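You operate a simulated robot arm through the tools that you are given. There is no shell and no other tool.

You are at the controls of a simulated robot arm. One attempt, no reset.

TASK
Mains off first, then set the tension to 80 daN and lock it.

It is judged by the outcome, as a careful person would: the job done as asked, and still so three seconds after it is handed in. It fails if anything else is knocked over, pushed out of place, dropped, spilled or broken.

THE ROBOT
A 6-joint arm with a two-finger gripper, fixed in place. Base frame: the origin is at the foot of the arm, x ahead of it, y to its left, z up. Units: m, degrees, N and s.
Its first joint turns from -166.0 to 166.0 degrees. Payload 3.43 kg.
Tool frame: the origin (TCP) lies between the finger pads and is the grasp point; the fingertips stand 0.02 m ahead of it; z points along the fingers, y is the line along which they close. Largest opening 0.19 m; the body of the gripper starts 0.248 m behind the TCP.
Orientation is that of the tool frame in the base frame, as a unit quaternion [w, x, y, z]. With the fingers straight down and closing along the base's y, the tool's x points along the base's -x, its y along +y and its z along -z.

THE INTERFACE
- The arm moves only by the tool send_rows. Its argument "motion" is text: rows parted by semicolons, each of 7 numbers parted by spaces: the finger opening in m, from 0 to 0.19, then the shift along the base's x, y, z in units of 25 mm (1.0 is 25 mm), then the turn, a rotation vector about the base's x, y, z in units of 4 degrees (1.0 is 4 degrees). In form: gripper dx dy dz wx wy wz; .... A call has 1 to 20 rows; each row shifts and turns the commanded pose from where the row before left it. A call with a number of a shift or a turn outside -1 to 1 is refused whole. A row lasts 0.2 s, in which the tool goes at most 0.05 m and 8.6 degrees; a call with a longer step from one row to the next is refused whole, and so is a gripper value outside its range. Where a pose cannot be reached the arm comes as near as it can. A force on the tool above 90 N (or 10 N above the force at the start of the call, whichever is more), or a blocked arm, ends the call early, and 0.2 s more pass. The fingers move at their own pace (about 0.153 m/s each) and stop on an object; they squeeze with about 35 N. The grip force told is the motor's: it shows also when the fingers shut on nothing. Time passes only in rows, and 0.2 s behind the last, so rows that do not move let the fingers close. It gives the time, the measured TCP pose, the force on the tool (base axes), the opening and the grip force at its end, in the units of the frame above (readings bear some noise), with the torque about the TCP (base axes, N m) and any sound that the robot's microphone picked up, and new pictures: "views" is both (left out), scene, wrist or none.
- Cameras (640 x 400 px; columns grow to the right, rows downward): "scene" is fixed at [0.4, 0.5006, 1.6906]; the picture's right is [-1.00, -0.02, 0.00], its down [-0.01, 0.63, -0.78] and it looks along [0.01, -0.77, -0.63] (base axes); focal length 356 px, centre (320, 200). "wrist" rides on the gripper at [0.07, -0.008, -0.288] in the tool frame; the picture's right is [0.12, 0.99, 0.00], its down [-0.96, 0.11, -0.25] and it looks along [-0.24, 0.03, 0.97] (tool axes); focal length 261 px, centre (320, 200). There is no depth. A picture from a camera that has moved, and an enlarged one, comes with that camera's place and axes in the base frame and with its lens.
- slide_trunk(by): slides the trunk up (or, below 0, down) by that many m; the arm rides with it, the base frame stays. It gives what a move gives, with no picture.
- zoom(camera, box): a new picture of the part [left, top, right, bottom] of that camera's present view, enlarged. No time passes.
- sign_off(): hands the job in; it is judged then, once.

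Nothing tells you positions but the pictures and the camera data. Unless the task says otherwise, let go and move clear before handing in.

The tools are called after "Call:" by a JSON object that holds its "method" and its "body". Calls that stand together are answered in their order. send_rows: Moves the arm, as the interface text tells. Its arguments: {"type":"object","properties":{"motion":{"type":"string"},"views":{"type":"string","enum":["both","scene","wrist","none"]}},"required":["motion"]} The other tools are called the same way: slide_trunk (by) slides the trunk up or down; zoom (camera, box) takes an enlarged picture of a part of a camera's view; sign_off () hands the job in.

At the start:

```text
time: 0.0
ee_pos: [0.779, -0.1551, 1.1742]
tcp_rot: [0.0, -0.001, 1.0, 0.0]
contact_force: [0.5, -0.4, -0.1]
ft_torque: [0.03, -0.01, 0.04]
grip_width: 0.19
grasp_force: 0.0
trunk travel left (down, up): [-0.2, 0.24]
```

scene: 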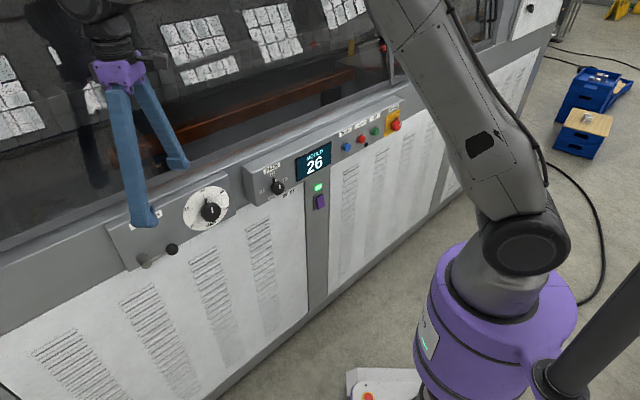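
wrist: 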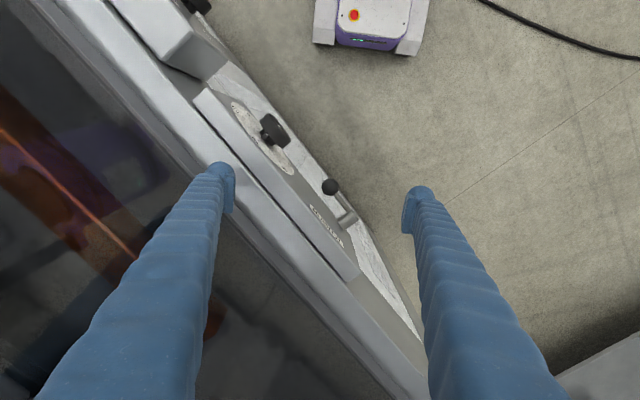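

I see a machine with a slanted front: a dial with a knob and a small lever (left in the scene picture), a small selector panel, a display reading 26, a green light with a purple switch, push buttons. I'll zoom in to read the labels before moving.

Call:
{"method": "zoom", "body": {"camera": "scene", "box": [100, 170, 250, 280]}}

Call:
{"method": "zoom", "body": {"camera": "scene", "box": [240, 130, 350, 220]}}

Call:
{"method": "zoom", "body": {"camera": "scene", "box": [320, 95, 420, 165]}}

Call:
{"method": "zoom", "body": {"camera": "wrist", "box": [180, 60, 420, 260]}}

```text
3.64 times, centred on (175, 225) of scene
camera zoom: at [0.4, 0.5006, 1.6906], right [-1.0, -0.02, 0.0], down [-0.01, 0.63, -0.78], along [0.01, -0.77, -0.63], focal length 1294 px, centre (847, 109)
```

zoom: 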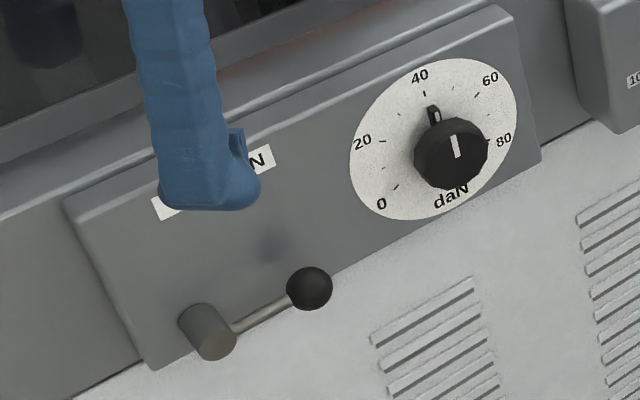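

```text
4.44 times, centred on (295, 175) of scene
camera zoom: at [0.4, 0.5006, 1.6906], right [-1.0, -0.02, 0.0], down [-0.01, 0.63, -0.78], along [0.01, -0.77, -0.63], focal length 1581 px, centre (431, 311)
```

zoom: 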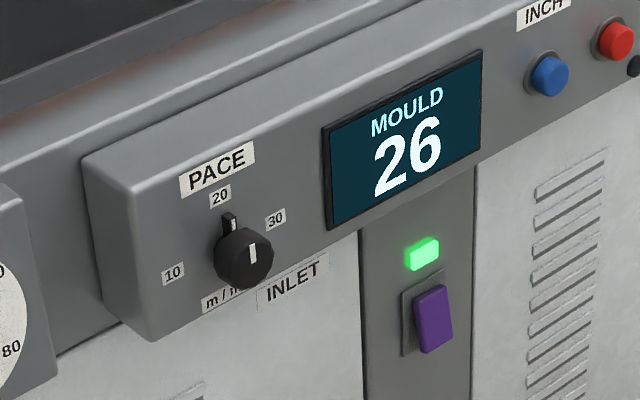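

```text
5.71 times, centred on (370, 130) of scene
camera zoom: at [0.4, 0.5006, 1.6906], right [-1.0, -0.02, 0.0], down [-0.01, 0.63, -0.78], along [0.01, -0.77, -0.63], focal length 2033 px, centre (34, 600)
```

zoom: 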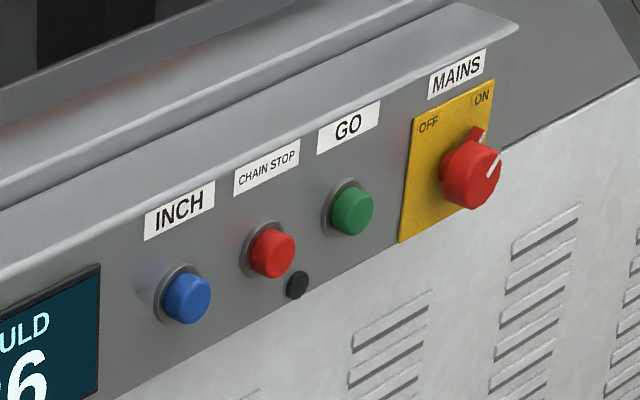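

```text
2.00 times, centred on (300, 160) of wrist
camera zoom: at [0.7078, -0.1638, 1.4616], right [-0.12, 0.99, 0.0], down [0.96, 0.12, 0.25], along [0.24, 0.03, -0.97], focal length 521 px, centre (360, 280)
```

zoom: 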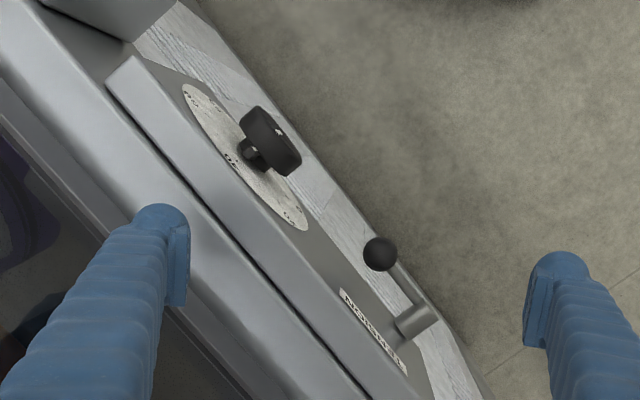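

The machine front runs diagonally, roughly 45° in the base frame: the tension dial is near (0.71, -0.23, 1.05), the lever near (0.80..0.85, -0.13..-0.08, 0.99), and the red MAINS knob is farther away toward (0.10, -0.84, 1.0). I'll back away from the panel first and swing the yaw so I can see what the gripper is hiding.

Call:
{"method": "send_rows", "body": {"motion": "0.19 -1 1 0 0 0 0; 0.19 -1 1 0 0 0 0; 0.19 -1 1 0 0 0 0; 0.19 -1 1 0 0 0 -1; 0.19 -1 1 0 0 0 -1; 0.19 -1 1 0 0 0 -1; 0.19 0 0 0 0 0 -1; 0.19 0 0 0 0 0 -1; 0.19 0 0 0 0 0 -1; 0.19 0 0 0 0 0 -1; 0.19 0 0 0 0 0 -1; 0.19 0 0 0 0 0 -1; 0.19 0 0 0 0 0 -1; 0.19 0 0 0 0 0 -1", "views": "both"}}

```text
time: 3.0
ee_pos: [0.6279, -0.0059, 1.1757]
tcp_rot: [-0.001, 0.375, 0.927, 0.0]
contact_force: [-0.1, 0.3, 0.6]
ft_torque: [-0.02, 0.0, -0.01]
grip_width: 0.19
grasp_force: 0.0
trunk travel left (down, up): [-0.2, 0.24]
camera wrist: at [0.5718, 0.0375, 1.4631], right [0.6, 0.8, 0.0], down [0.77, -0.59, 0.25], along [0.2, -0.15, -0.97], focal length 261 px, centre (320, 200)
```

scene: 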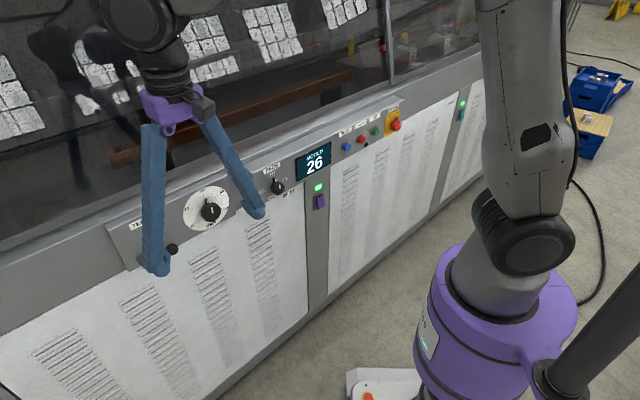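
wrist: 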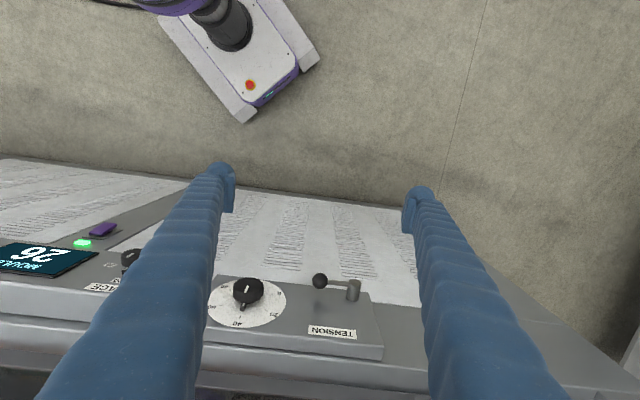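

The panel is now visible from above, and its edge appears almost level in the wrist view, which fits a 45° machine line. I'll zoom in on the labels and the lever.

Call:
{"method": "zoom", "body": {"camera": "wrist", "box": [195, 255, 405, 365]}}

Call:
{"method": "zoom", "body": {"camera": "wrist", "box": [0, 210, 170, 310]}}

Call:
{"method": "zoom", "body": {"camera": "scene", "box": [330, 80, 490, 180]}}

Call:
{"method": "zoom", "body": {"camera": "scene", "box": [100, 170, 340, 280]}}

```text
3.05 times, centred on (300, 310) of wrist
camera zoom: at [0.5718, 0.0375, 1.4631], right [0.6, 0.8, 0.0], down [0.77, -0.59, 0.25], along [0.2, -0.15, -0.97], focal length 794 px, centre (381, -135)
```

zoom: 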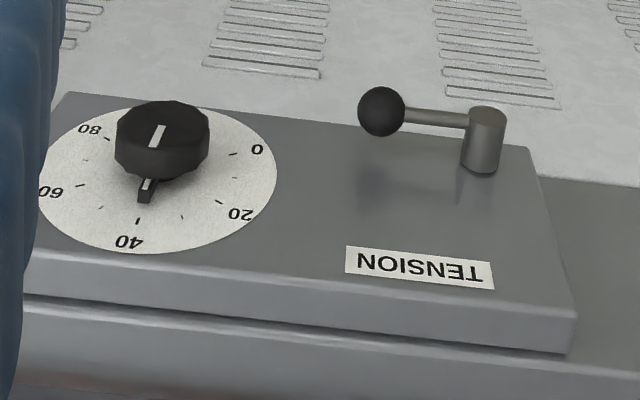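

```text
3.76 times, centred on (85, 260) of wrist
camera zoom: at [0.5718, 0.0375, 1.4631], right [0.6, 0.8, 0.0], down [0.77, -0.59, 0.25], along [0.2, -0.15, -0.97], focal length 981 px, centre (1205, -26)
```

zoom: 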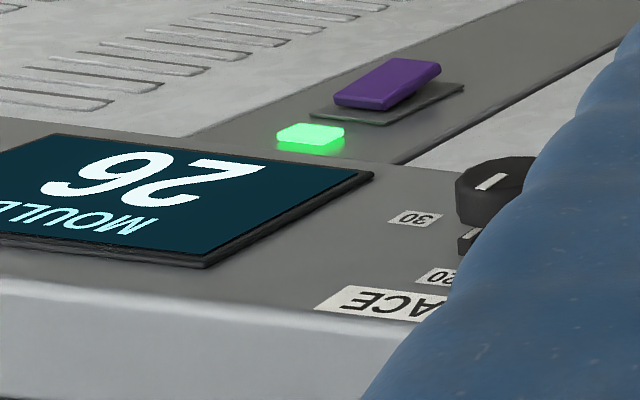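

```text
4.00 times, centred on (410, 130) of scene
camera zoom: at [0.4, 0.5006, 1.6906], right [-1.0, -0.02, 0.0], down [-0.01, 0.63, -0.78], along [0.01, -0.77, -0.63], focal length 1423 px, centre (-40, 480)
```

zoom: 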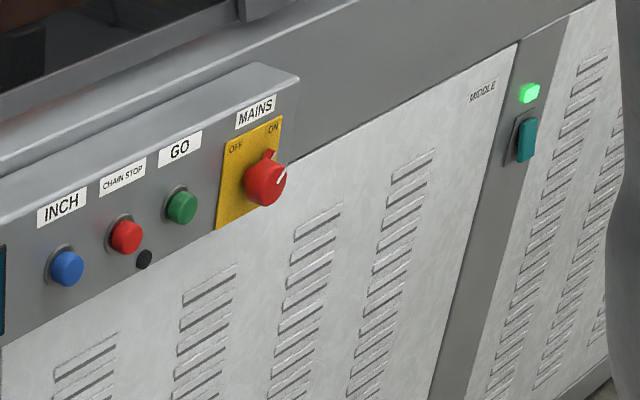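

```text
2.67 times, centred on (220, 225) of scene
camera zoom: at [0.4, 0.5006, 1.6906], right [-1.0, -0.02, 0.0], down [-0.01, 0.63, -0.78], along [0.01, -0.77, -0.63], focal length 949 px, centre (587, 133)
```

zoom: 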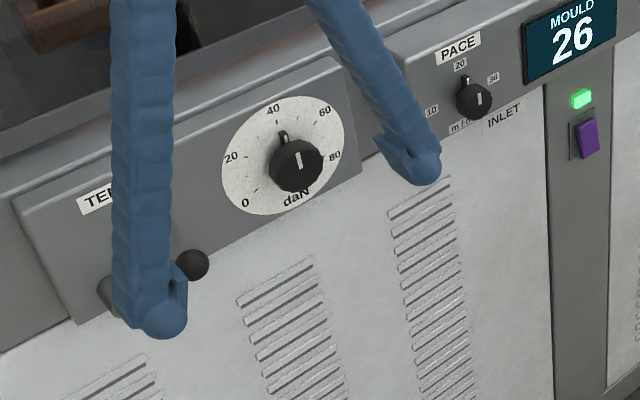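

The dial runs from 0 to 80 with the pointer a little past 40, and the lever sits level beside it. MAINS (red knob on a yellow plate, now at ON) comes first, so I'll travel along the panel with the tool still pointing down, keeping about 0.2 m of clearance.

Call:
{"method": "send_rows", "body": {"motion": "0.19 -0.98 -1 0 0 0 -0.0125; 0.19 -0.98 -1 0 0 0 -0.0125; 0.19 -0.98 -1 0 0 0 -0.0125; 0.19 -0.98 -1 0 0 0 -0.0125; 0.19 -0.98 -1 0 0 0 -0.0125; 0.19 -0.98 -1 0 0 0 -0.0125; 0.19 -0.98 -1 0 0 0 -0.0125; 0.19 -0.98 -1 0 0 0 -0.0125; 0.19 -0.98 -1 0 0 0 -0.0125; 0.19 -0.98 -1 0 0 0 -0.0125; 0.19 -0.98 -1 0 0 0 -0.0125; 0.19 -0.98 -1 0 0 0 -0.0125; 0.19 -0.98 -1 0 0 0 -0.0125; 0.19 -0.98 -1 0 0 0 -0.0125", "views": "both"}}

```text
time: 6.0
ee_pos: [0.2853, -0.3558, 1.1785]
tcp_rot: [0.0, 0.38, 0.925, 0.0]
contact_force: [0.6, 0.9, 0.1]
ft_torque: [0.03, 0.01, 0.0]
grip_width: 0.1899
grasp_force: 0.1
trunk travel left (down, up): [-0.2, 0.24]
camera wrist: at [0.2285, -0.3134, 1.4657], right [0.61, 0.79, 0.0], down [0.77, -0.59, 0.25], along [0.2, -0.15, -0.97], focal length 261 px, centre (320, 200)
```

scene: 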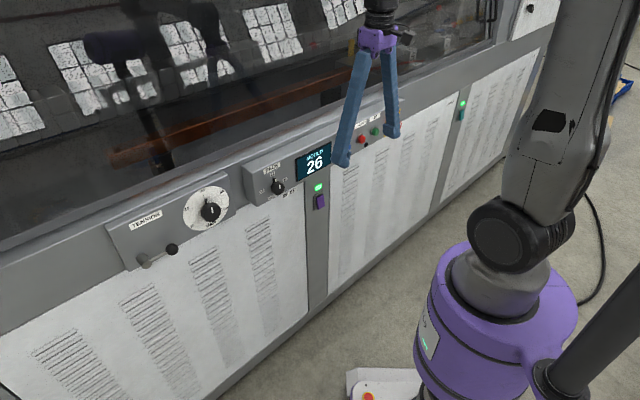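
wrist: 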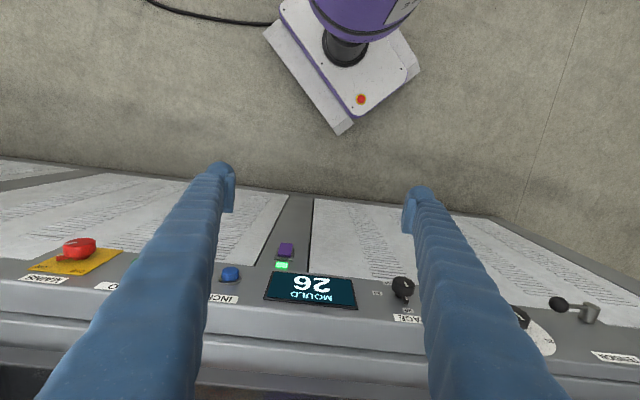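

The red MAINS knob triangulates to about (0.12, -0.77, 1.04). I'll continue to a standoff in front of it and then pitch the tool toward the panel.

Call:
{"method": "zoom", "body": {"camera": "scene", "box": [100, 170, 250, 280]}}

Call:
{"method": "send_rows", "body": {"motion": "0.19 -1 -0.9 0 0 0 0; 0.19 -1 -0.9 0 0 0 0; 0.19 -1 -0.9 0 0 0 0; 0.19 -1 -0.9 0 0 0 0; 0.19 -1 -0.9 0 0 0 0; 0.19 -1 -0.9 0 0 0 0; 0.19 -1 -0.9 0 0 0 0; 0.19 -1 -0.9 0 0 0 0; 0.19 -1 -0.9 0 0 0 0; 0.19 -1 -0.9 0 0 0 0; 0.19 -1 -0.9 0 0 0 0; 0.19 -1 -0.9 0 0 0 0; 0.15 0 0 0 -0.98 -0.98 0; 0.12 0 0 0 -0.98 -0.98 0; 0.1 0 0 0 -0.98 -0.98 0; 0.1 0 0 0 -0.98 -0.98 0; 0.1 0 0 0 -0.98 -0.98 0; 0.1 0 0 0 -0.98 -0.98 0", "views": "both"}}

```text
3.64 times, centred on (175, 225) of scene
camera zoom: at [0.4, 0.5006, 1.6906], right [-1.0, -0.02, 0.0], down [-0.01, 0.63, -0.78], along [0.01, -0.77, -0.63], focal length 1294 px, centre (847, 109)
```

zoom: 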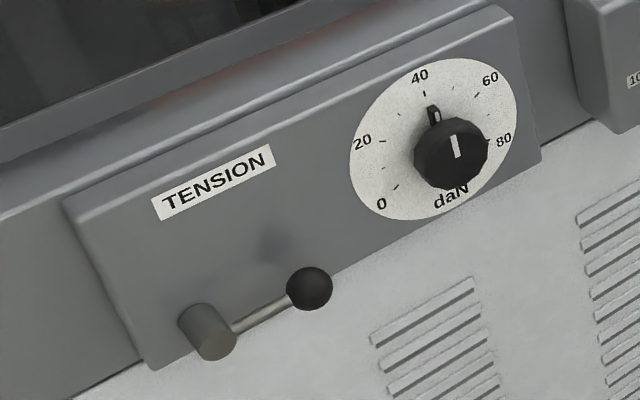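

```text
time: 9.8
ee_pos: [-0.0168, -0.626, 1.1757]
tcp_rot: [0.265, 0.364, 0.886, -0.111]
contact_force: [-0.1, 0.2, -0.7]
ft_torque: [-0.01, -0.01, 0.03]
grip_width: 0.0997
grasp_force: 0.1
trunk travel left (down, up): [-0.2, 0.24]
camera wrist: at [-0.1763, -0.4793, 1.3774], right [0.63, 0.78, -0.07], down [0.56, -0.39, 0.74], along [0.54, -0.5, -0.67], focal length 261 px, centre (320, 200)
```

scene: 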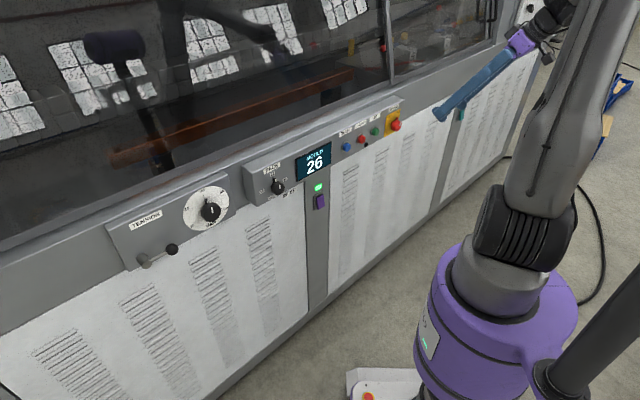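
wrist: 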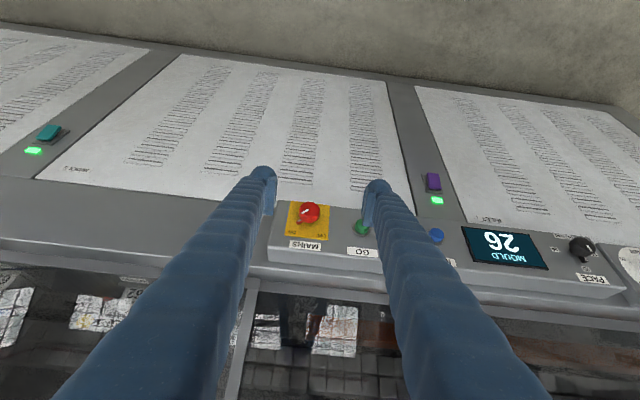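

The tool is swinging up cleanly with the MAINS knob between the fingers' lines. I'll finish the pitch and lower a little.

Call:
{"method": "send_rows", "body": {"motion": "0.1 0 0 -0.4 -0.98 -0.98 0; 0.1 0 0 -0.4 -0.98 -0.98 0; 0.1 0 0 -0.4 -0.98 -0.98 0; 0.1 0 0 -0.4 -0.98 -0.98 0; 0.1 0 0 -0.4 -0.98 -0.98 0; 0.1 0 0 -0.4 -0.98 -0.98 0; 0.1 0 0 -0.4 -0.98 -0.98 0; 0.1 0 0 -0.4 -0.98 -0.98 0; 0.1 0 0 -0.4 -0.98 -0.98 0; 0.1 0 0 -0.4 -0.98 -0.98 0", "views": "both"}}

```text
time: 12.0
ee_pos: [-0.065, -0.6751, 1.1345]
tcp_rot: [0.646, 0.275, 0.664, -0.257]
contact_force: [-0.5, -0.3, -0.8]
ft_torque: [0.0, -0.02, -0.03]
grip_width: 0.1
grasp_force: 0.0
out of reach, approached as far as the arm can: row 8, 9, 10
trunk travel left (down, up): [-0.2, 0.24]
camera wrist: at [-0.2796, -0.4787, 1.0729], right [0.69, 0.72, -0.11], down [-0.08, 0.23, 0.97], along [0.72, -0.66, 0.22], focal length 261 px, centre (320, 200)
```

scene: 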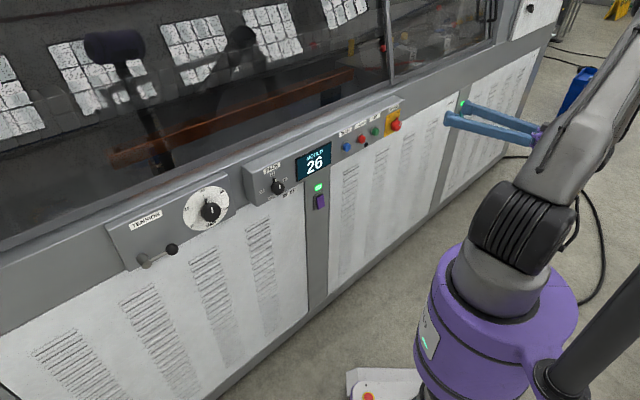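
wrist: 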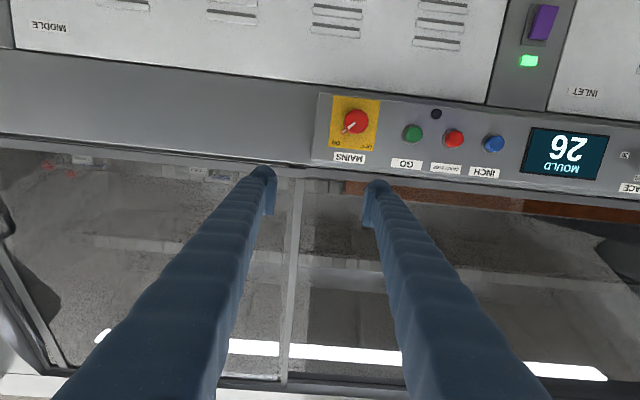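

The pose at that standoff was a bit too folded for the arm, so it stopped short. Moving closer to the panel should bring it in reach; I'll step forward and lower to the knob's height, staying about 0.1 m off.

Call:
{"method": "send_rows", "body": {"motion": "0.1 0.5 -0.5 -0.5 0 0 0; 0.1 0.5 -0.5 -0.5 0 0 0; 0.1 0.5 -0.5 -0.4 0 0 0; 0.1 0.5 -0.5 0 0 0 0; 0.1 0 0 0 0 0 0", "views": "both"}}

```text
time: 13.2
ee_pos: [-0.0289, -0.7408, 1.1159]
tcp_rot: [0.645, 0.273, 0.663, -0.265]
contact_force: [-0.4, -0.6, -0.1]
ft_torque: [0.01, -0.01, -0.01]
grip_width: 0.1001
grasp_force: 0.0
out of reach, approached as far as the arm can: row 1, 2, 3
trunk travel left (down, up): [-0.2, 0.24]
camera wrist: at [-0.2416, -0.5449, 1.0528], right [0.7, 0.71, -0.12], down [-0.08, 0.24, 0.97], along [0.71, -0.67, 0.22], focal length 261 px, centre (320, 200)
```

scene: 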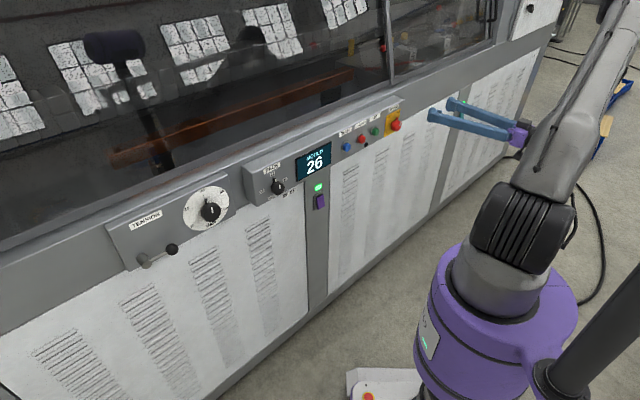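
wrist: 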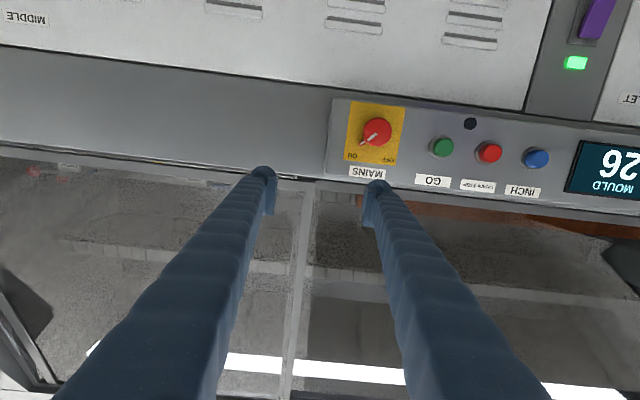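

The arm is limited by being too folded at this height. I'll raise the trunk, which lets the arm reach down to the panel with more room.

Call:
{"method": "slide_trunk", "body": {"by": 0.2}}

```text
time: 15.4
ee_pos: [-0.0292, -0.7408, 1.3162]
tcp_rot: [0.645, 0.272, 0.663, -0.265]
contact_force: [0.5, 0.5, 0.6]
ft_torque: [-0.01, -0.01, 0.02]
grip_width: 0.0999
grasp_force: 0.0
trunk travel left (down, up): [-0.4, 0.04]
```

Raised. Now I'll move sideways to line up with the MAINS knob and come down to its height, still about 0.1 m off the panel.

Call:
{"method": "send_rows", "body": {"motion": "0.1 0.25 0.25 -1 0 0 0; 0.1 0.25 0.25 -1 -0.1 -0.1 0; 0.1 0.25 0.25 -1 -0.1 -0.1 0; 0.1 0.25 0.25 -1 -0.1 -0.1 0; 0.1 0.25 0.25 -1 0 0 0; 0.1 0.25 0.25 -1 0 0 0; 0.1 0.25 0.25 -1 0 0 0; 0.1 0.25 0.25 -1 0 0 0; 0.1 0.25 0.25 -1 0 0 0; 0.1 0.25 0.25 -1 0 0 0; 0.1 0 0 -1 0 0 0; 0.1 0 0 0 0 0 0", "views": "both"}}

```text
time: 18.0
ee_pos: [-0.0737, -0.8156, 1.1167]
tcp_rot: [0.657, 0.269, 0.653, -0.265]
contact_force: [0.0, 0.0, -1.0]
ft_torque: [0.03, -0.03, 0.04]
grip_width: 0.0999
grasp_force: 0.1
out of reach, approached as far as the arm can: row 1, 2, 3, 4, 5, 6, 7, 8, 9, 10, 11
trunk travel left (down, up): [-0.4, 0.04]
camera wrist: at [-0.2851, -0.6209, 1.0441], right [0.7, 0.71, -0.11], down [-0.1, 0.25, 0.96], along [0.71, -0.66, 0.25], focal length 261 px, centre (320, 200)
```

scene: 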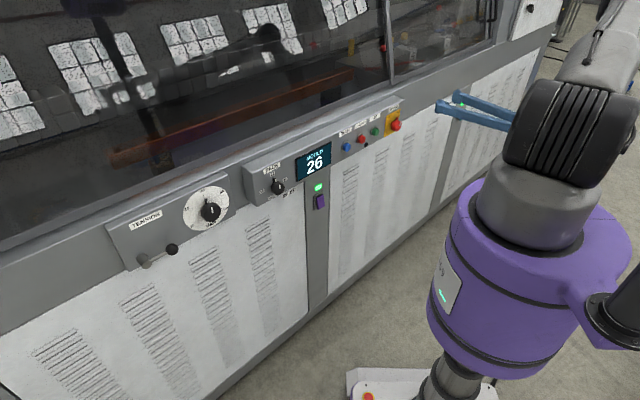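
wrist: 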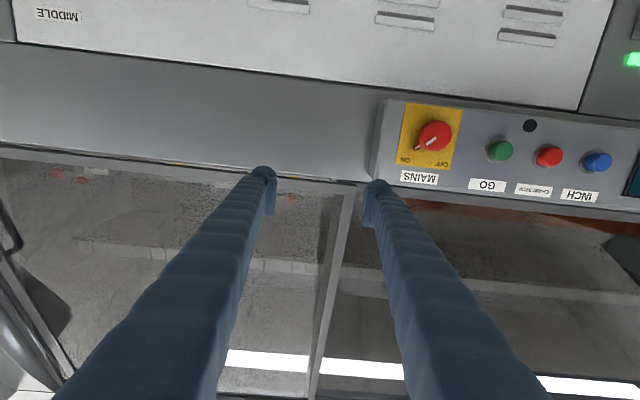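

Raising made it worse: reaching lower relative to the shoulder is what the arm can't do here. So I'll do the opposite: lift the tool relative to the shoulder, then lower the trunk all the way.

Call:
{"method": "send_rows", "body": {"motion": "0.1 0 0 1 0 0 0; 0.1 0.1 0.1 1 0 0 0; 0.1 0.2 0.2 1 0 0 0; 0.1 0.3 0.3 1 0 0 0; 0.1 0.3 0.3 1 0 0 0; 0.1 0.3 0.3 1 0 0 0; 0.1 0.3 0.3 1 0 0 0; 0.1 0.3 0.3 1 0 0 0; 0.1 0.3 0.3 1 0 0 0; 0.1 0.3 0.3 1 0 0 0; 0.1 0.3 0.3 1 0 0 0; 0.1 0.3 0.3 1 0 0 0", "views": "scene"}}

```text
time: 20.6
ee_pos: [0.0044, -0.7403, 1.4156]
tcp_rot: [0.655, 0.268, 0.653, -0.269]
contact_force: [0.3, -0.1, -0.3]
ft_torque: [0.04, 0.08, -0.03]
grip_width: 0.1
grasp_force: 0.0
trunk travel left (down, up): [-0.4, 0.04]
```

scene: 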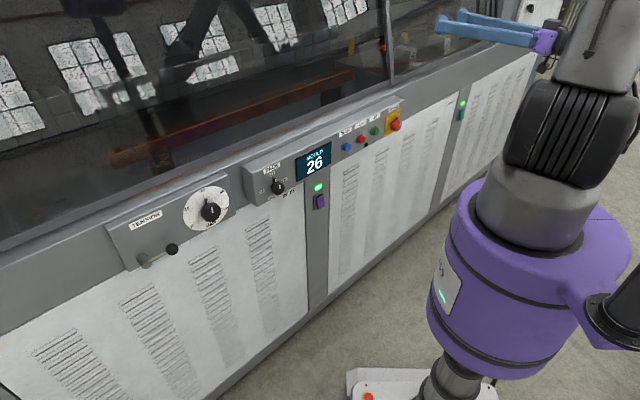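

Now every row was in reach. I'll lower the trunk fully; the fingertips stay about 8 cm in front of the knob plane.

Call:
{"method": "slide_trunk", "body": {"by": -0.4}}

Call:
{"method": "zoom", "body": {"camera": "wrist", "box": [0, 0, 640, 400]}}

Call:
{"method": "zoom", "body": {"camera": "scene", "box": [320, 40, 560, 190]}}

```text
time: 24.4
ee_pos: [0.002, -0.7412, 1.0159]
tcp_rot: [0.655, 0.268, 0.653, -0.27]
contact_force: [-0.1, 0.3, 0.6]
ft_torque: [0.0, 0.01, 0.0]
grip_width: 0.1
grasp_force: 0.1
trunk travel left (down, up): [0.0, 0.44]
```

```text
1.00 times, centred on (320, 200) of wrist (not enlarged: the box is as wide or as high as the picture)
camera zoom: at [-0.2084, -0.5456, 0.9437], right [0.7, 0.7, -0.12], down [-0.1, 0.26, 0.96], along [0.71, -0.66, 0.25], focal length 261 px, centre (320, 200)
```

zoom: 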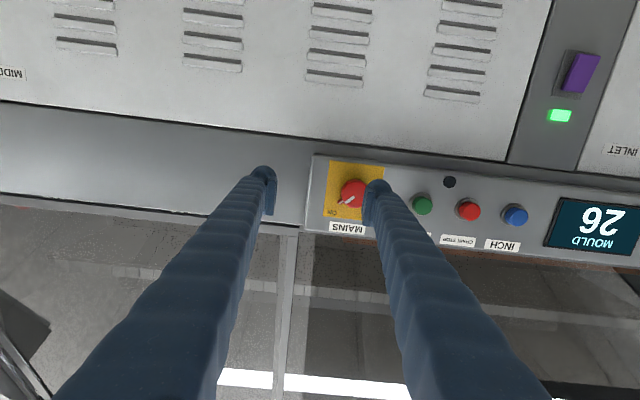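

```text
2.67 times, centred on (440, 115) of scene
camera zoom: at [0.4, 0.5006, 1.6906], right [-1.0, -0.02, 0.0], down [-0.01, 0.63, -0.78], along [0.01, -0.77, -0.63], focal length 949 px, centre (0, 427)
```

zoom: 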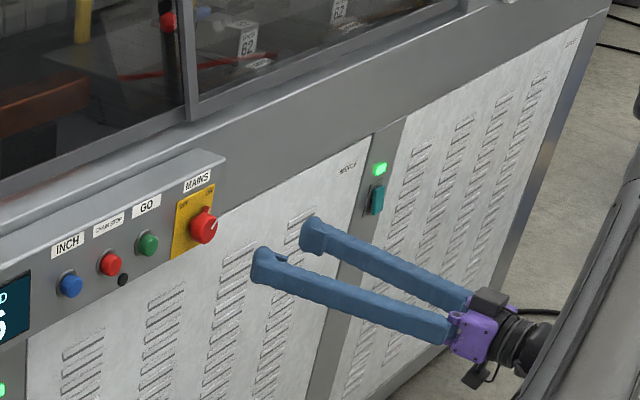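

I'll zoom in on the MAINS knob to locate it precisely and see its pointer.

Call:
{"method": "zoom", "body": {"camera": "wrist", "box": [290, 140, 450, 240]}}

Call:
{"method": "zoom", "body": {"camera": "scene", "box": [360, 95, 440, 145]}}

```text
4.00 times, centred on (370, 190) of wrist
camera zoom: at [-0.2084, -0.5456, 0.9437], right [0.7, 0.7, -0.12], down [-0.1, 0.26, 0.96], along [0.71, -0.66, 0.25], focal length 1043 px, centre (120, 240)
```

zoom: 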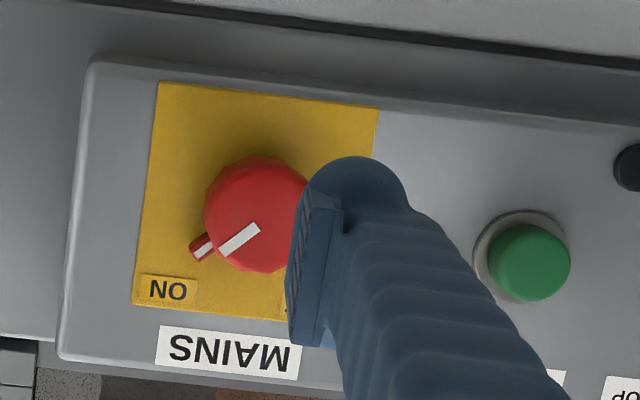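

```text
8.00 times, centred on (400, 120) of scene
camera zoom: at [0.4, 0.5006, 1.6906], right [-1.0, -0.02, 0.0], down [-0.01, 0.63, -0.78], along [0.01, -0.77, -0.63], focal length 2846 px, centre (-320, 840)
```

zoom: 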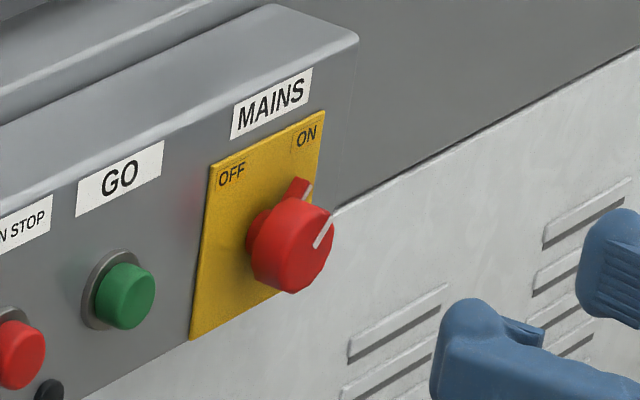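

The MAINS knob axis comes out near s = -0.468 along the panel and z ≈ 1.03, with the cap about 41 mm wide, pointing at ON 45° up-right and OFF 90° counter-clockwise from it. I'll line up in front of it and roll the gripper 45° so the fingers close across the pointer.

Call:
{"method": "send_rows", "body": {"motion": "0.09 0.7 0.0725 0.14 0 0 0; 0.09 0.7 0.0725 0.14 0 0 0; 0.09 0.7 0.0725 0.14 0 0 0; 0.09 0.7 0.0725 0.14 0 0 0; 0.09 0 0 0 0.994 -0.994 0; 0.09 0 0 0 0.994 -0.994 0; 0.09 0 0 0 0.994 -0.994 0; 0.09 0 0 0 0.994 -0.994 0; 0.09 0 0 0 0.994 -0.994 0; 0.09 0 0 0 0.994 -0.994 0; 0.09 0 0 0 0.994 -0.994 0; 0.09 0 0 0 0.994 -0.994 0; 0.09 0 0 0 0 0 0", "views": "both"}}

```text
time: 27.2
ee_pos: [0.0719, -0.7349, 1.0306]
tcp_rot: [0.709, 0.498, 0.498, 0.001]
contact_force: [-0.3, 0.3, 0.1]
ft_torque: [-0.01, 0.0, 0.0]
grip_width: 0.0901
grasp_force: 0.1
trunk travel left (down, up): [0.0, 0.44]
camera wrist: at [-0.1004, -0.5013, 0.972], right [0.55, 0.56, 0.62], down [-0.6, -0.25, 0.76], along [0.58, -0.79, 0.2], focal length 261 px, centre (320, 200)
```

scene: 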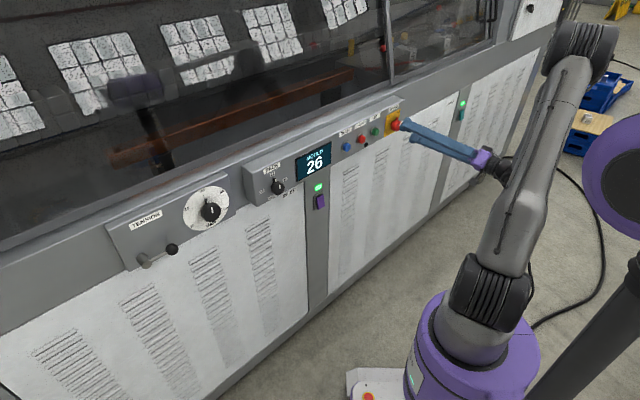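
wrist: 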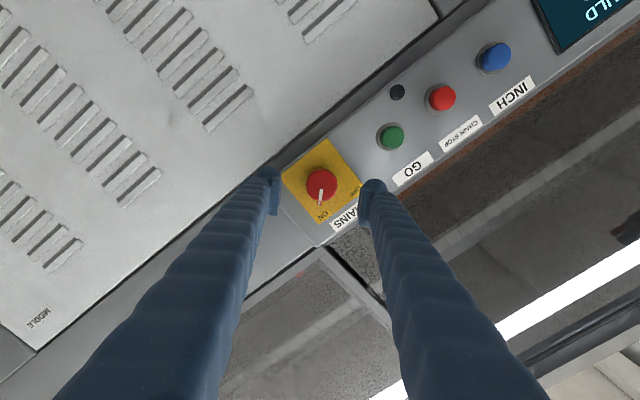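

The tool axis should cross the knob face near pixel (320, 187), which is close to where the knob sits. I'll zoom to check the alignment.

Call:
{"method": "zoom", "body": {"camera": "wrist", "box": [270, 140, 398, 220]}}

Call:
{"method": "zoom", "body": {"camera": "scene", "box": [360, 95, 440, 145]}}

```text
5.00 times, centred on (334, 180) of wrist
camera zoom: at [-0.1004, -0.5013, 0.972], right [0.55, 0.56, 0.62], down [-0.6, -0.25, 0.76], along [0.58, -0.79, 0.2], focal length 1303 px, centre (250, 300)
```

zoom: 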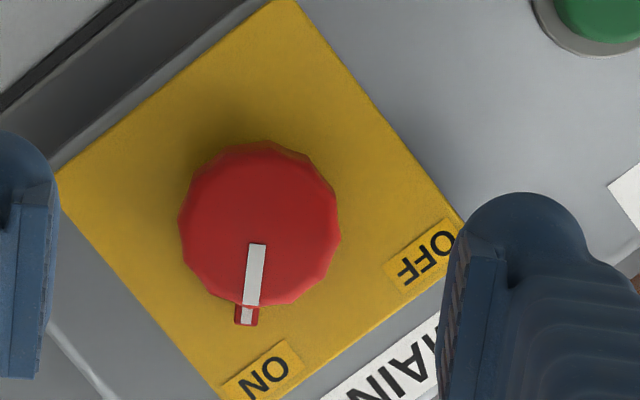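

```text
8.00 times, centred on (400, 120) of scene
camera zoom: at [0.4, 0.5006, 1.6906], right [-1.0, -0.02, 0.0], down [-0.01, 0.63, -0.78], along [0.01, -0.77, -0.63], focal length 2846 px, centre (-320, 840)
```

zoom: 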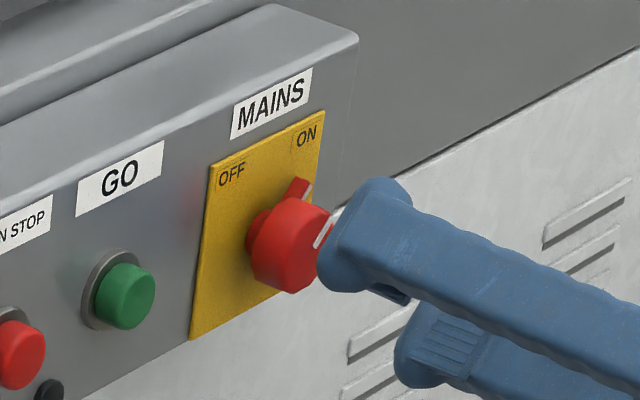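

The alignment is within about 4 mm and the pointer lines up exactly with the tool's x axis. I'll correct the offset, move in until the fingertips are about 8 mm short of the plate, and look again before closing.

Call:
{"method": "send_rows", "body": {"motion": "0.08 0.391 -0.339 0.006 0 0 0; 0.08 0.391 -0.339 0.006 0 0 0; 0.08 0.391 -0.339 0.006 0 0 0; 0.08 0.391 -0.339 0.006 0 0 0; 0.08 0 0 0 0 0 0", "views": "both"}}

Call:
{"method": "zoom", "body": {"camera": "wrist", "box": [256, 130, 400, 220]}}

Call:
{"method": "zoom", "body": {"camera": "scene", "box": [360, 95, 440, 145]}}

```text
time: 28.4
ee_pos: [0.1124, -0.7692, 1.0308]
tcp_rot: [0.709, 0.498, 0.499, 0.0]
contact_force: [-0.7, 0.1, 0.2]
ft_torque: [-0.01, -0.01, -0.02]
grip_width: 0.0799
grasp_force: 0.0
trunk travel left (down, up): [0.0, 0.44]
camera wrist: at [-0.0605, -0.5356, 0.9725], right [0.55, 0.56, 0.62], down [-0.6, -0.25, 0.76], along [0.58, -0.79, 0.2], focal length 261 px, centre (320, 200)
```

scene: 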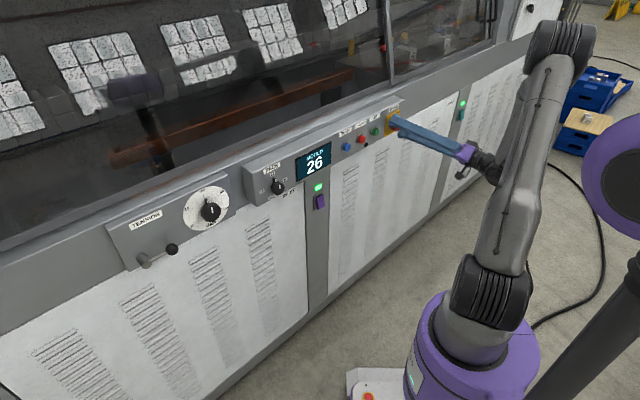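
wrist: 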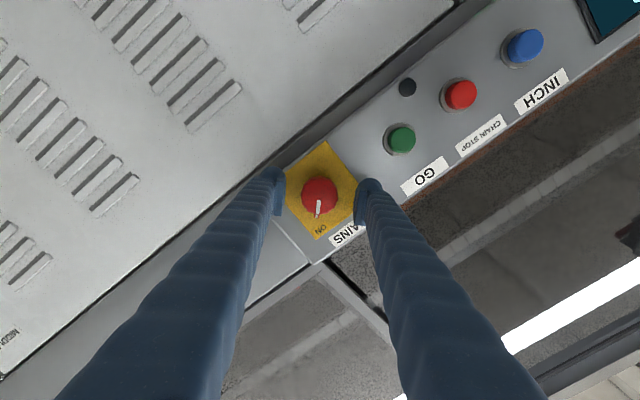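

```text
4.44 times, centred on (328, 175) of wrist
camera zoom: at [-0.0605, -0.5356, 0.9725], right [0.55, 0.56, 0.62], down [-0.6, -0.25, 0.76], along [0.58, -0.79, 0.2], focal length 1158 px, centre (284, 311)
```

zoom: 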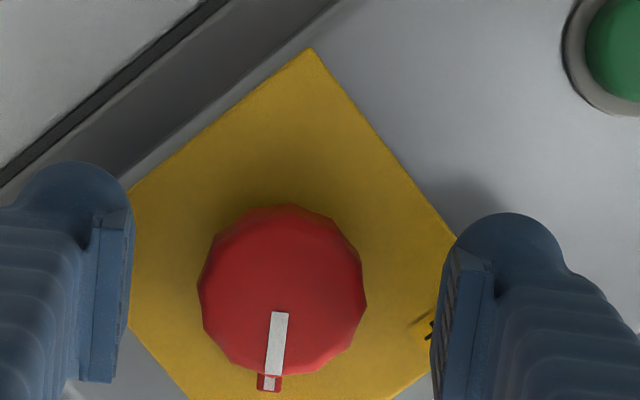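

```text
8.00 times, centred on (400, 120) of scene
camera zoom: at [0.4, 0.5006, 1.6906], right [-1.0, -0.02, 0.0], down [-0.01, 0.63, -0.78], along [0.01, -0.77, -0.63], focal length 2846 px, centre (-320, 840)
```

zoom: 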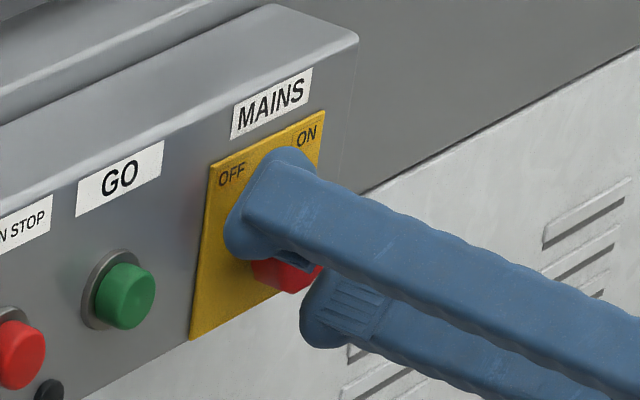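

Well centred: the knob sits midway between the fingers, tips just short of the plate. I'll close on the cap.

Call:
{"method": "send_rows", "body": {"motion": "0.05 0 0 0 0 0 0; 0.03 0 0 0 0 0 0; 0.03 0 0 0 0 0 0; 0.03 0 0 0 0 0 0", "views": "both"}}

Call:
{"method": "zoom", "body": {"camera": "wrist", "box": [256, 130, 400, 220]}}

```text
time: 29.4
ee_pos: [0.1117, -0.7682, 1.0294]
tcp_rot: [0.709, 0.499, 0.499, 0.0]
contact_force: [-2.3, -4.3, -4.2]
ft_torque: [0.03, 0.03, -0.11]
grip_width: 0.0404
grasp_force: 45.0
trunk travel left (down, up): [0.0, 0.44]
camera wrist: at [-0.0608, -0.5358, 0.9721], right [0.55, 0.56, 0.62], down [-0.6, -0.25, 0.76], along [0.58, -0.79, 0.2], focal length 261 px, centre (320, 200)
```

scene: 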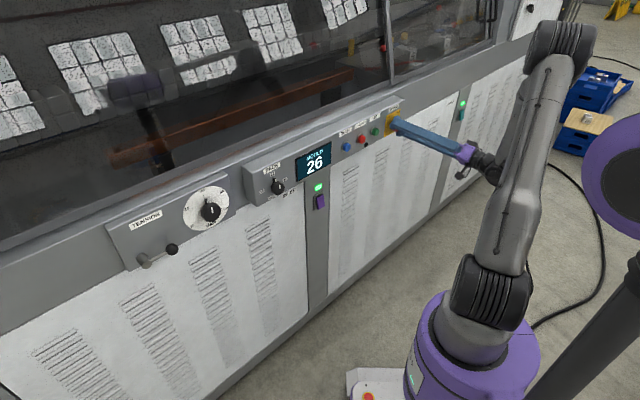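
wrist: 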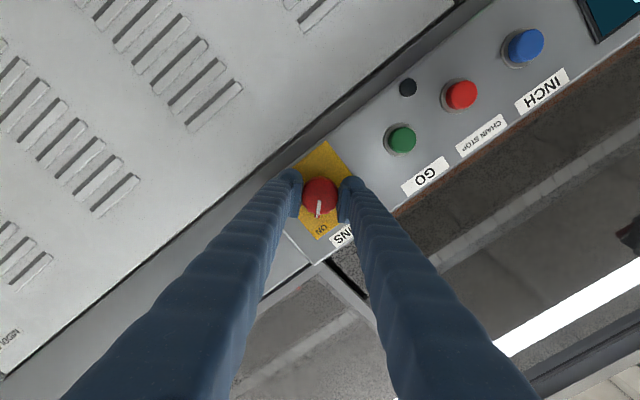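

```text
4.44 times, centred on (328, 175) of wrist
camera zoom: at [-0.0608, -0.5358, 0.9721], right [0.55, 0.56, 0.62], down [-0.6, -0.25, 0.76], along [0.58, -0.79, 0.2], focal length 1158 px, centre (284, 311)
```

zoom: 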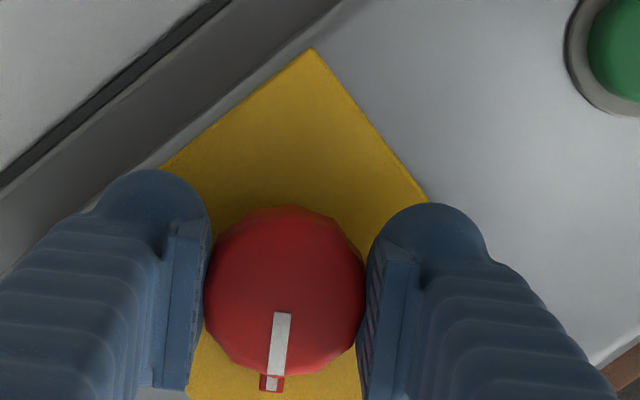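

Gripped at 40 mm with little side force. Now I'll turn counter-clockwise (seen from the front), half-way first to check that the knob follows.

Call:
{"method": "send_rows", "body": {"motion": "0.03 0 0 0 -0.7 0.7 0; 0.03 0 0 0 -0.7 0.7 0; 0.03 0 0 0 -0.7 0.7 0; 0.03 0 0 0 -0.7 0.7 0; 0.03 0 0 0 -0.7 0.7 0; 0.03 0 0 0 -0.7 0.7 0", "views": "both"}}

Call:
{"method": "zoom", "body": {"camera": "wrist", "box": [256, 130, 400, 220]}}

```text
time: 30.8
ee_pos: [0.1117, -0.7696, 1.0303]
tcp_rot: [0.694, 0.384, 0.592, -0.145]
contact_force: [8.4, -19.8, -0.8]
ft_torque: [0.02, -0.02, -0.08]
grip_width: 0.0409
grasp_force: 44.7
trunk travel left (down, up): [0.0, 0.44]
camera wrist: at [-0.0802, -0.555, 0.9593], right [0.68, 0.69, 0.25], down [-0.35, 0.01, 0.94], along [0.64, -0.73, 0.24], focal length 261 px, centre (320, 200)
```

scene: 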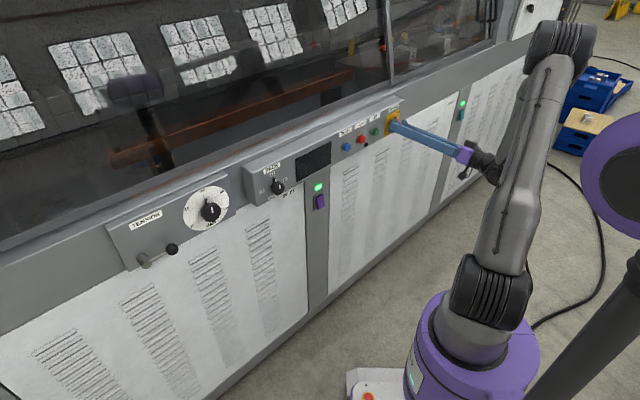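
wrist: 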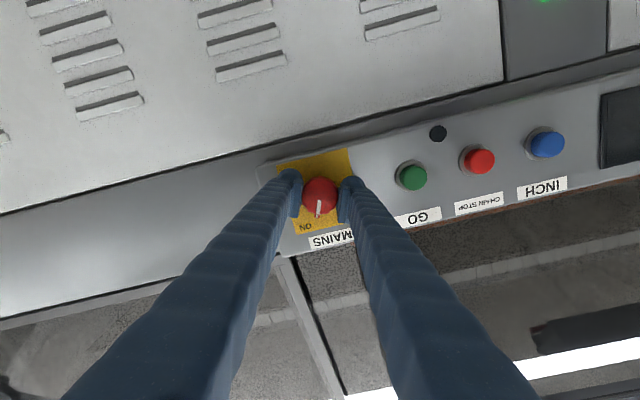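

```text
4.44 times, centred on (328, 175) of wrist
camera zoom: at [-0.0802, -0.555, 0.9593], right [0.68, 0.69, 0.25], down [-0.35, 0.01, 0.94], along [0.64, -0.73, 0.24], focal length 1158 px, centre (284, 311)
```

zoom: 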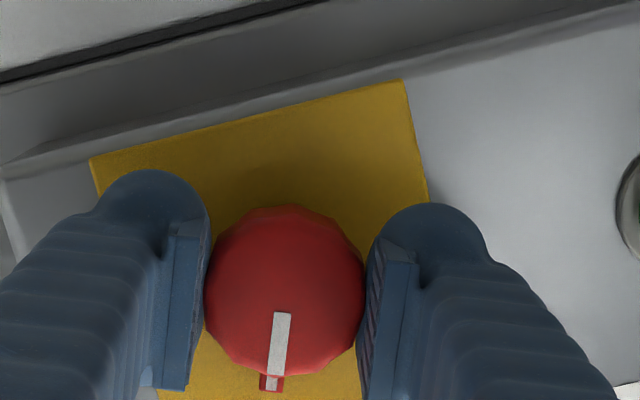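

The knob follows and the display has already gone dark. I'll keep turning toward OFF.

Call:
{"method": "send_rows", "body": {"motion": "0.03 0 0 0 -0.8 0.8 0; 0.03 0 0 0 -0.8 0.8 0; 0.03 0 0 0 -0.8 0.8 0; 0.03 0 0 0 -0.8 0.8 0; 0.03 0 0 0 -0.8 0.8 0; 0.03 0 0 0 -0.8 0.8 0; 0.03 0 0 0 -0.8 0.8 0; 0.03 0 0 0 -0.8 0.8 0", "views": "both"}}

Call:
{"method": "zoom", "body": {"camera": "wrist", "box": [256, 130, 400, 220]}}

```text
time: 32.6
ee_pos: [0.0863, -0.8058, 1.082]
tcp_rot: [0.614, 0.185, 0.686, -0.344]
contact_force: [1.1, 0.7, 0.1]
ft_torque: [0.05, 0.08, -0.16]
grip_width: 0.03
grasp_force: 0.1
out of reach, approached as far as the arm can: row 6, 7, 8
trunk travel left (down, up): [0.0, 0.44]
camera wrist: at [-0.1382, -0.6245, 1.0179], right [0.65, 0.67, -0.36], down [0.07, 0.42, 0.91], along [0.76, -0.61, 0.22], focal length 261 px, centre (320, 200)
```

scene: 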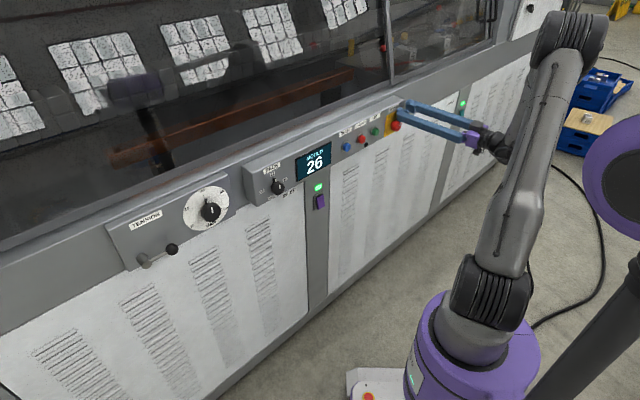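
wrist: 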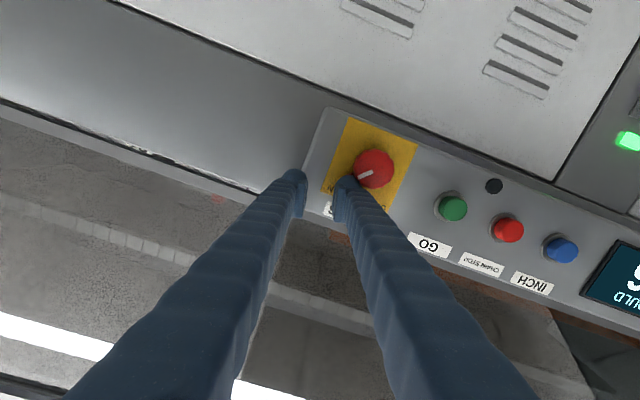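

```text
4.44 times, centred on (328, 175) of wrist
camera zoom: at [-0.1382, -0.6245, 1.0179], right [0.65, 0.67, -0.36], down [0.07, 0.42, 0.91], along [0.76, -0.61, 0.22], focal length 1158 px, centre (284, 311)
```

zoom: 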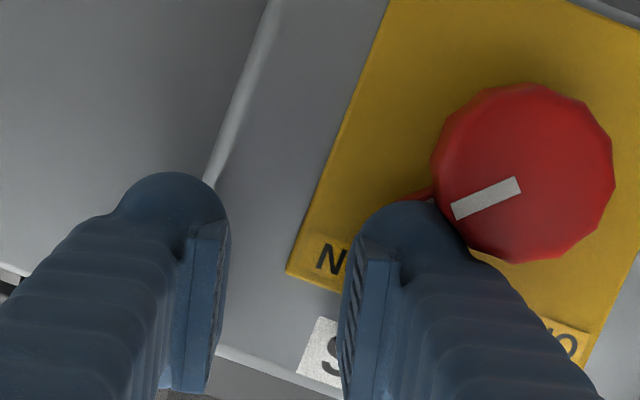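

The gripper hit a wrist-joint limit partway and slipped off; the knob snapped back to ON (display lit again). Nothing else was touched. I'll back straight off, then use the free roll direction and grip with the gripper flipped 180° so the whole quarter-turn stays inside the joint's range.

Call:
{"method": "send_rows", "body": {"motion": "0.03 -0.4 0.4 0 0 0 0; 0.03 -0.6 0.6 0 0 0 0; 0.03 -0.6 0.6 0 0 0 0; 0.03 -0.4 0.4 0 0 0 0; 0.03 0 0 0 0 0 0", "views": "both"}}

Call:
{"method": "zoom", "body": {"camera": "scene", "box": [330, 80, 490, 180]}}

```text
time: 33.8
ee_pos: [0.0334, -0.766, 1.0933]
tcp_rot: [0.615, 0.182, 0.684, -0.348]
contact_force: [0.4, 0.4, 0.3]
ft_torque: [0.01, 0.0, -0.01]
grip_width: 0.03
grasp_force: 0.0
out of reach, approached as far as the arm can: row 1, 3
trunk travel left (down, up): [0.0, 0.44]
camera wrist: at [-0.1908, -0.583, 1.0277], right [0.65, 0.67, -0.37], down [0.07, 0.42, 0.9], along [0.76, -0.61, 0.23], focal length 261 px, centre (320, 200)
```

scene: 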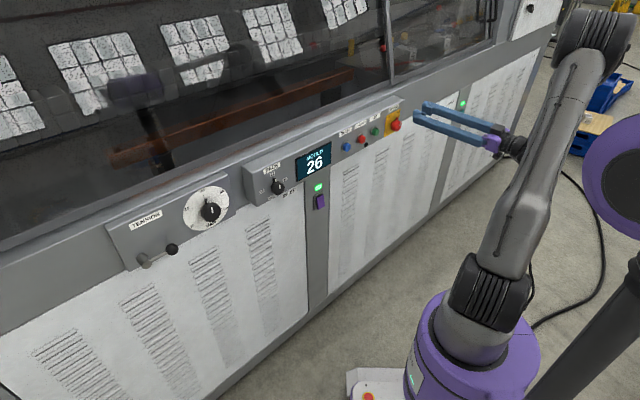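
wrist: 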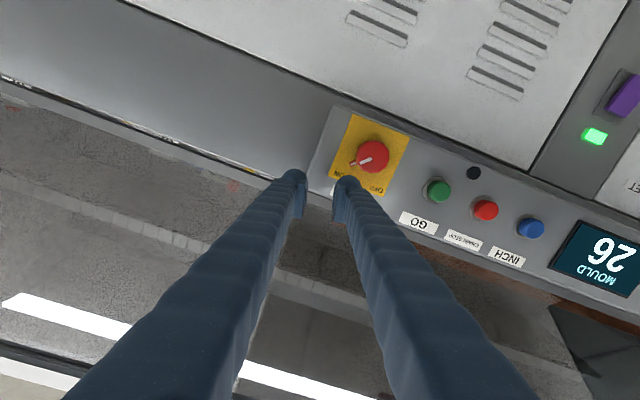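

```text
4.00 times, centred on (410, 130) of scene
camera zoom: at [0.4, 0.5006, 1.6906], right [-1.0, -0.02, 0.0], down [-0.01, 0.63, -0.78], along [0.01, -0.77, -0.63], focal length 1423 px, centre (-40, 480)
```

zoom: 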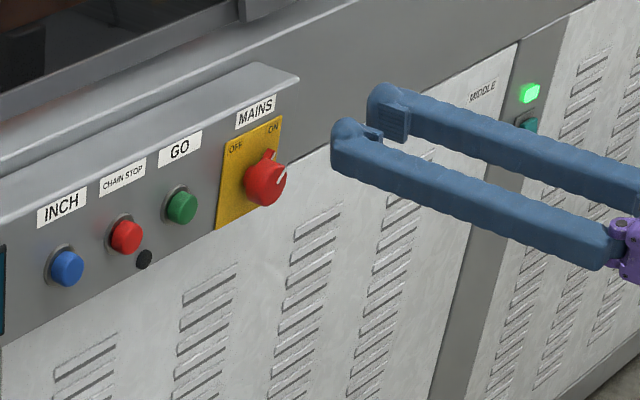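

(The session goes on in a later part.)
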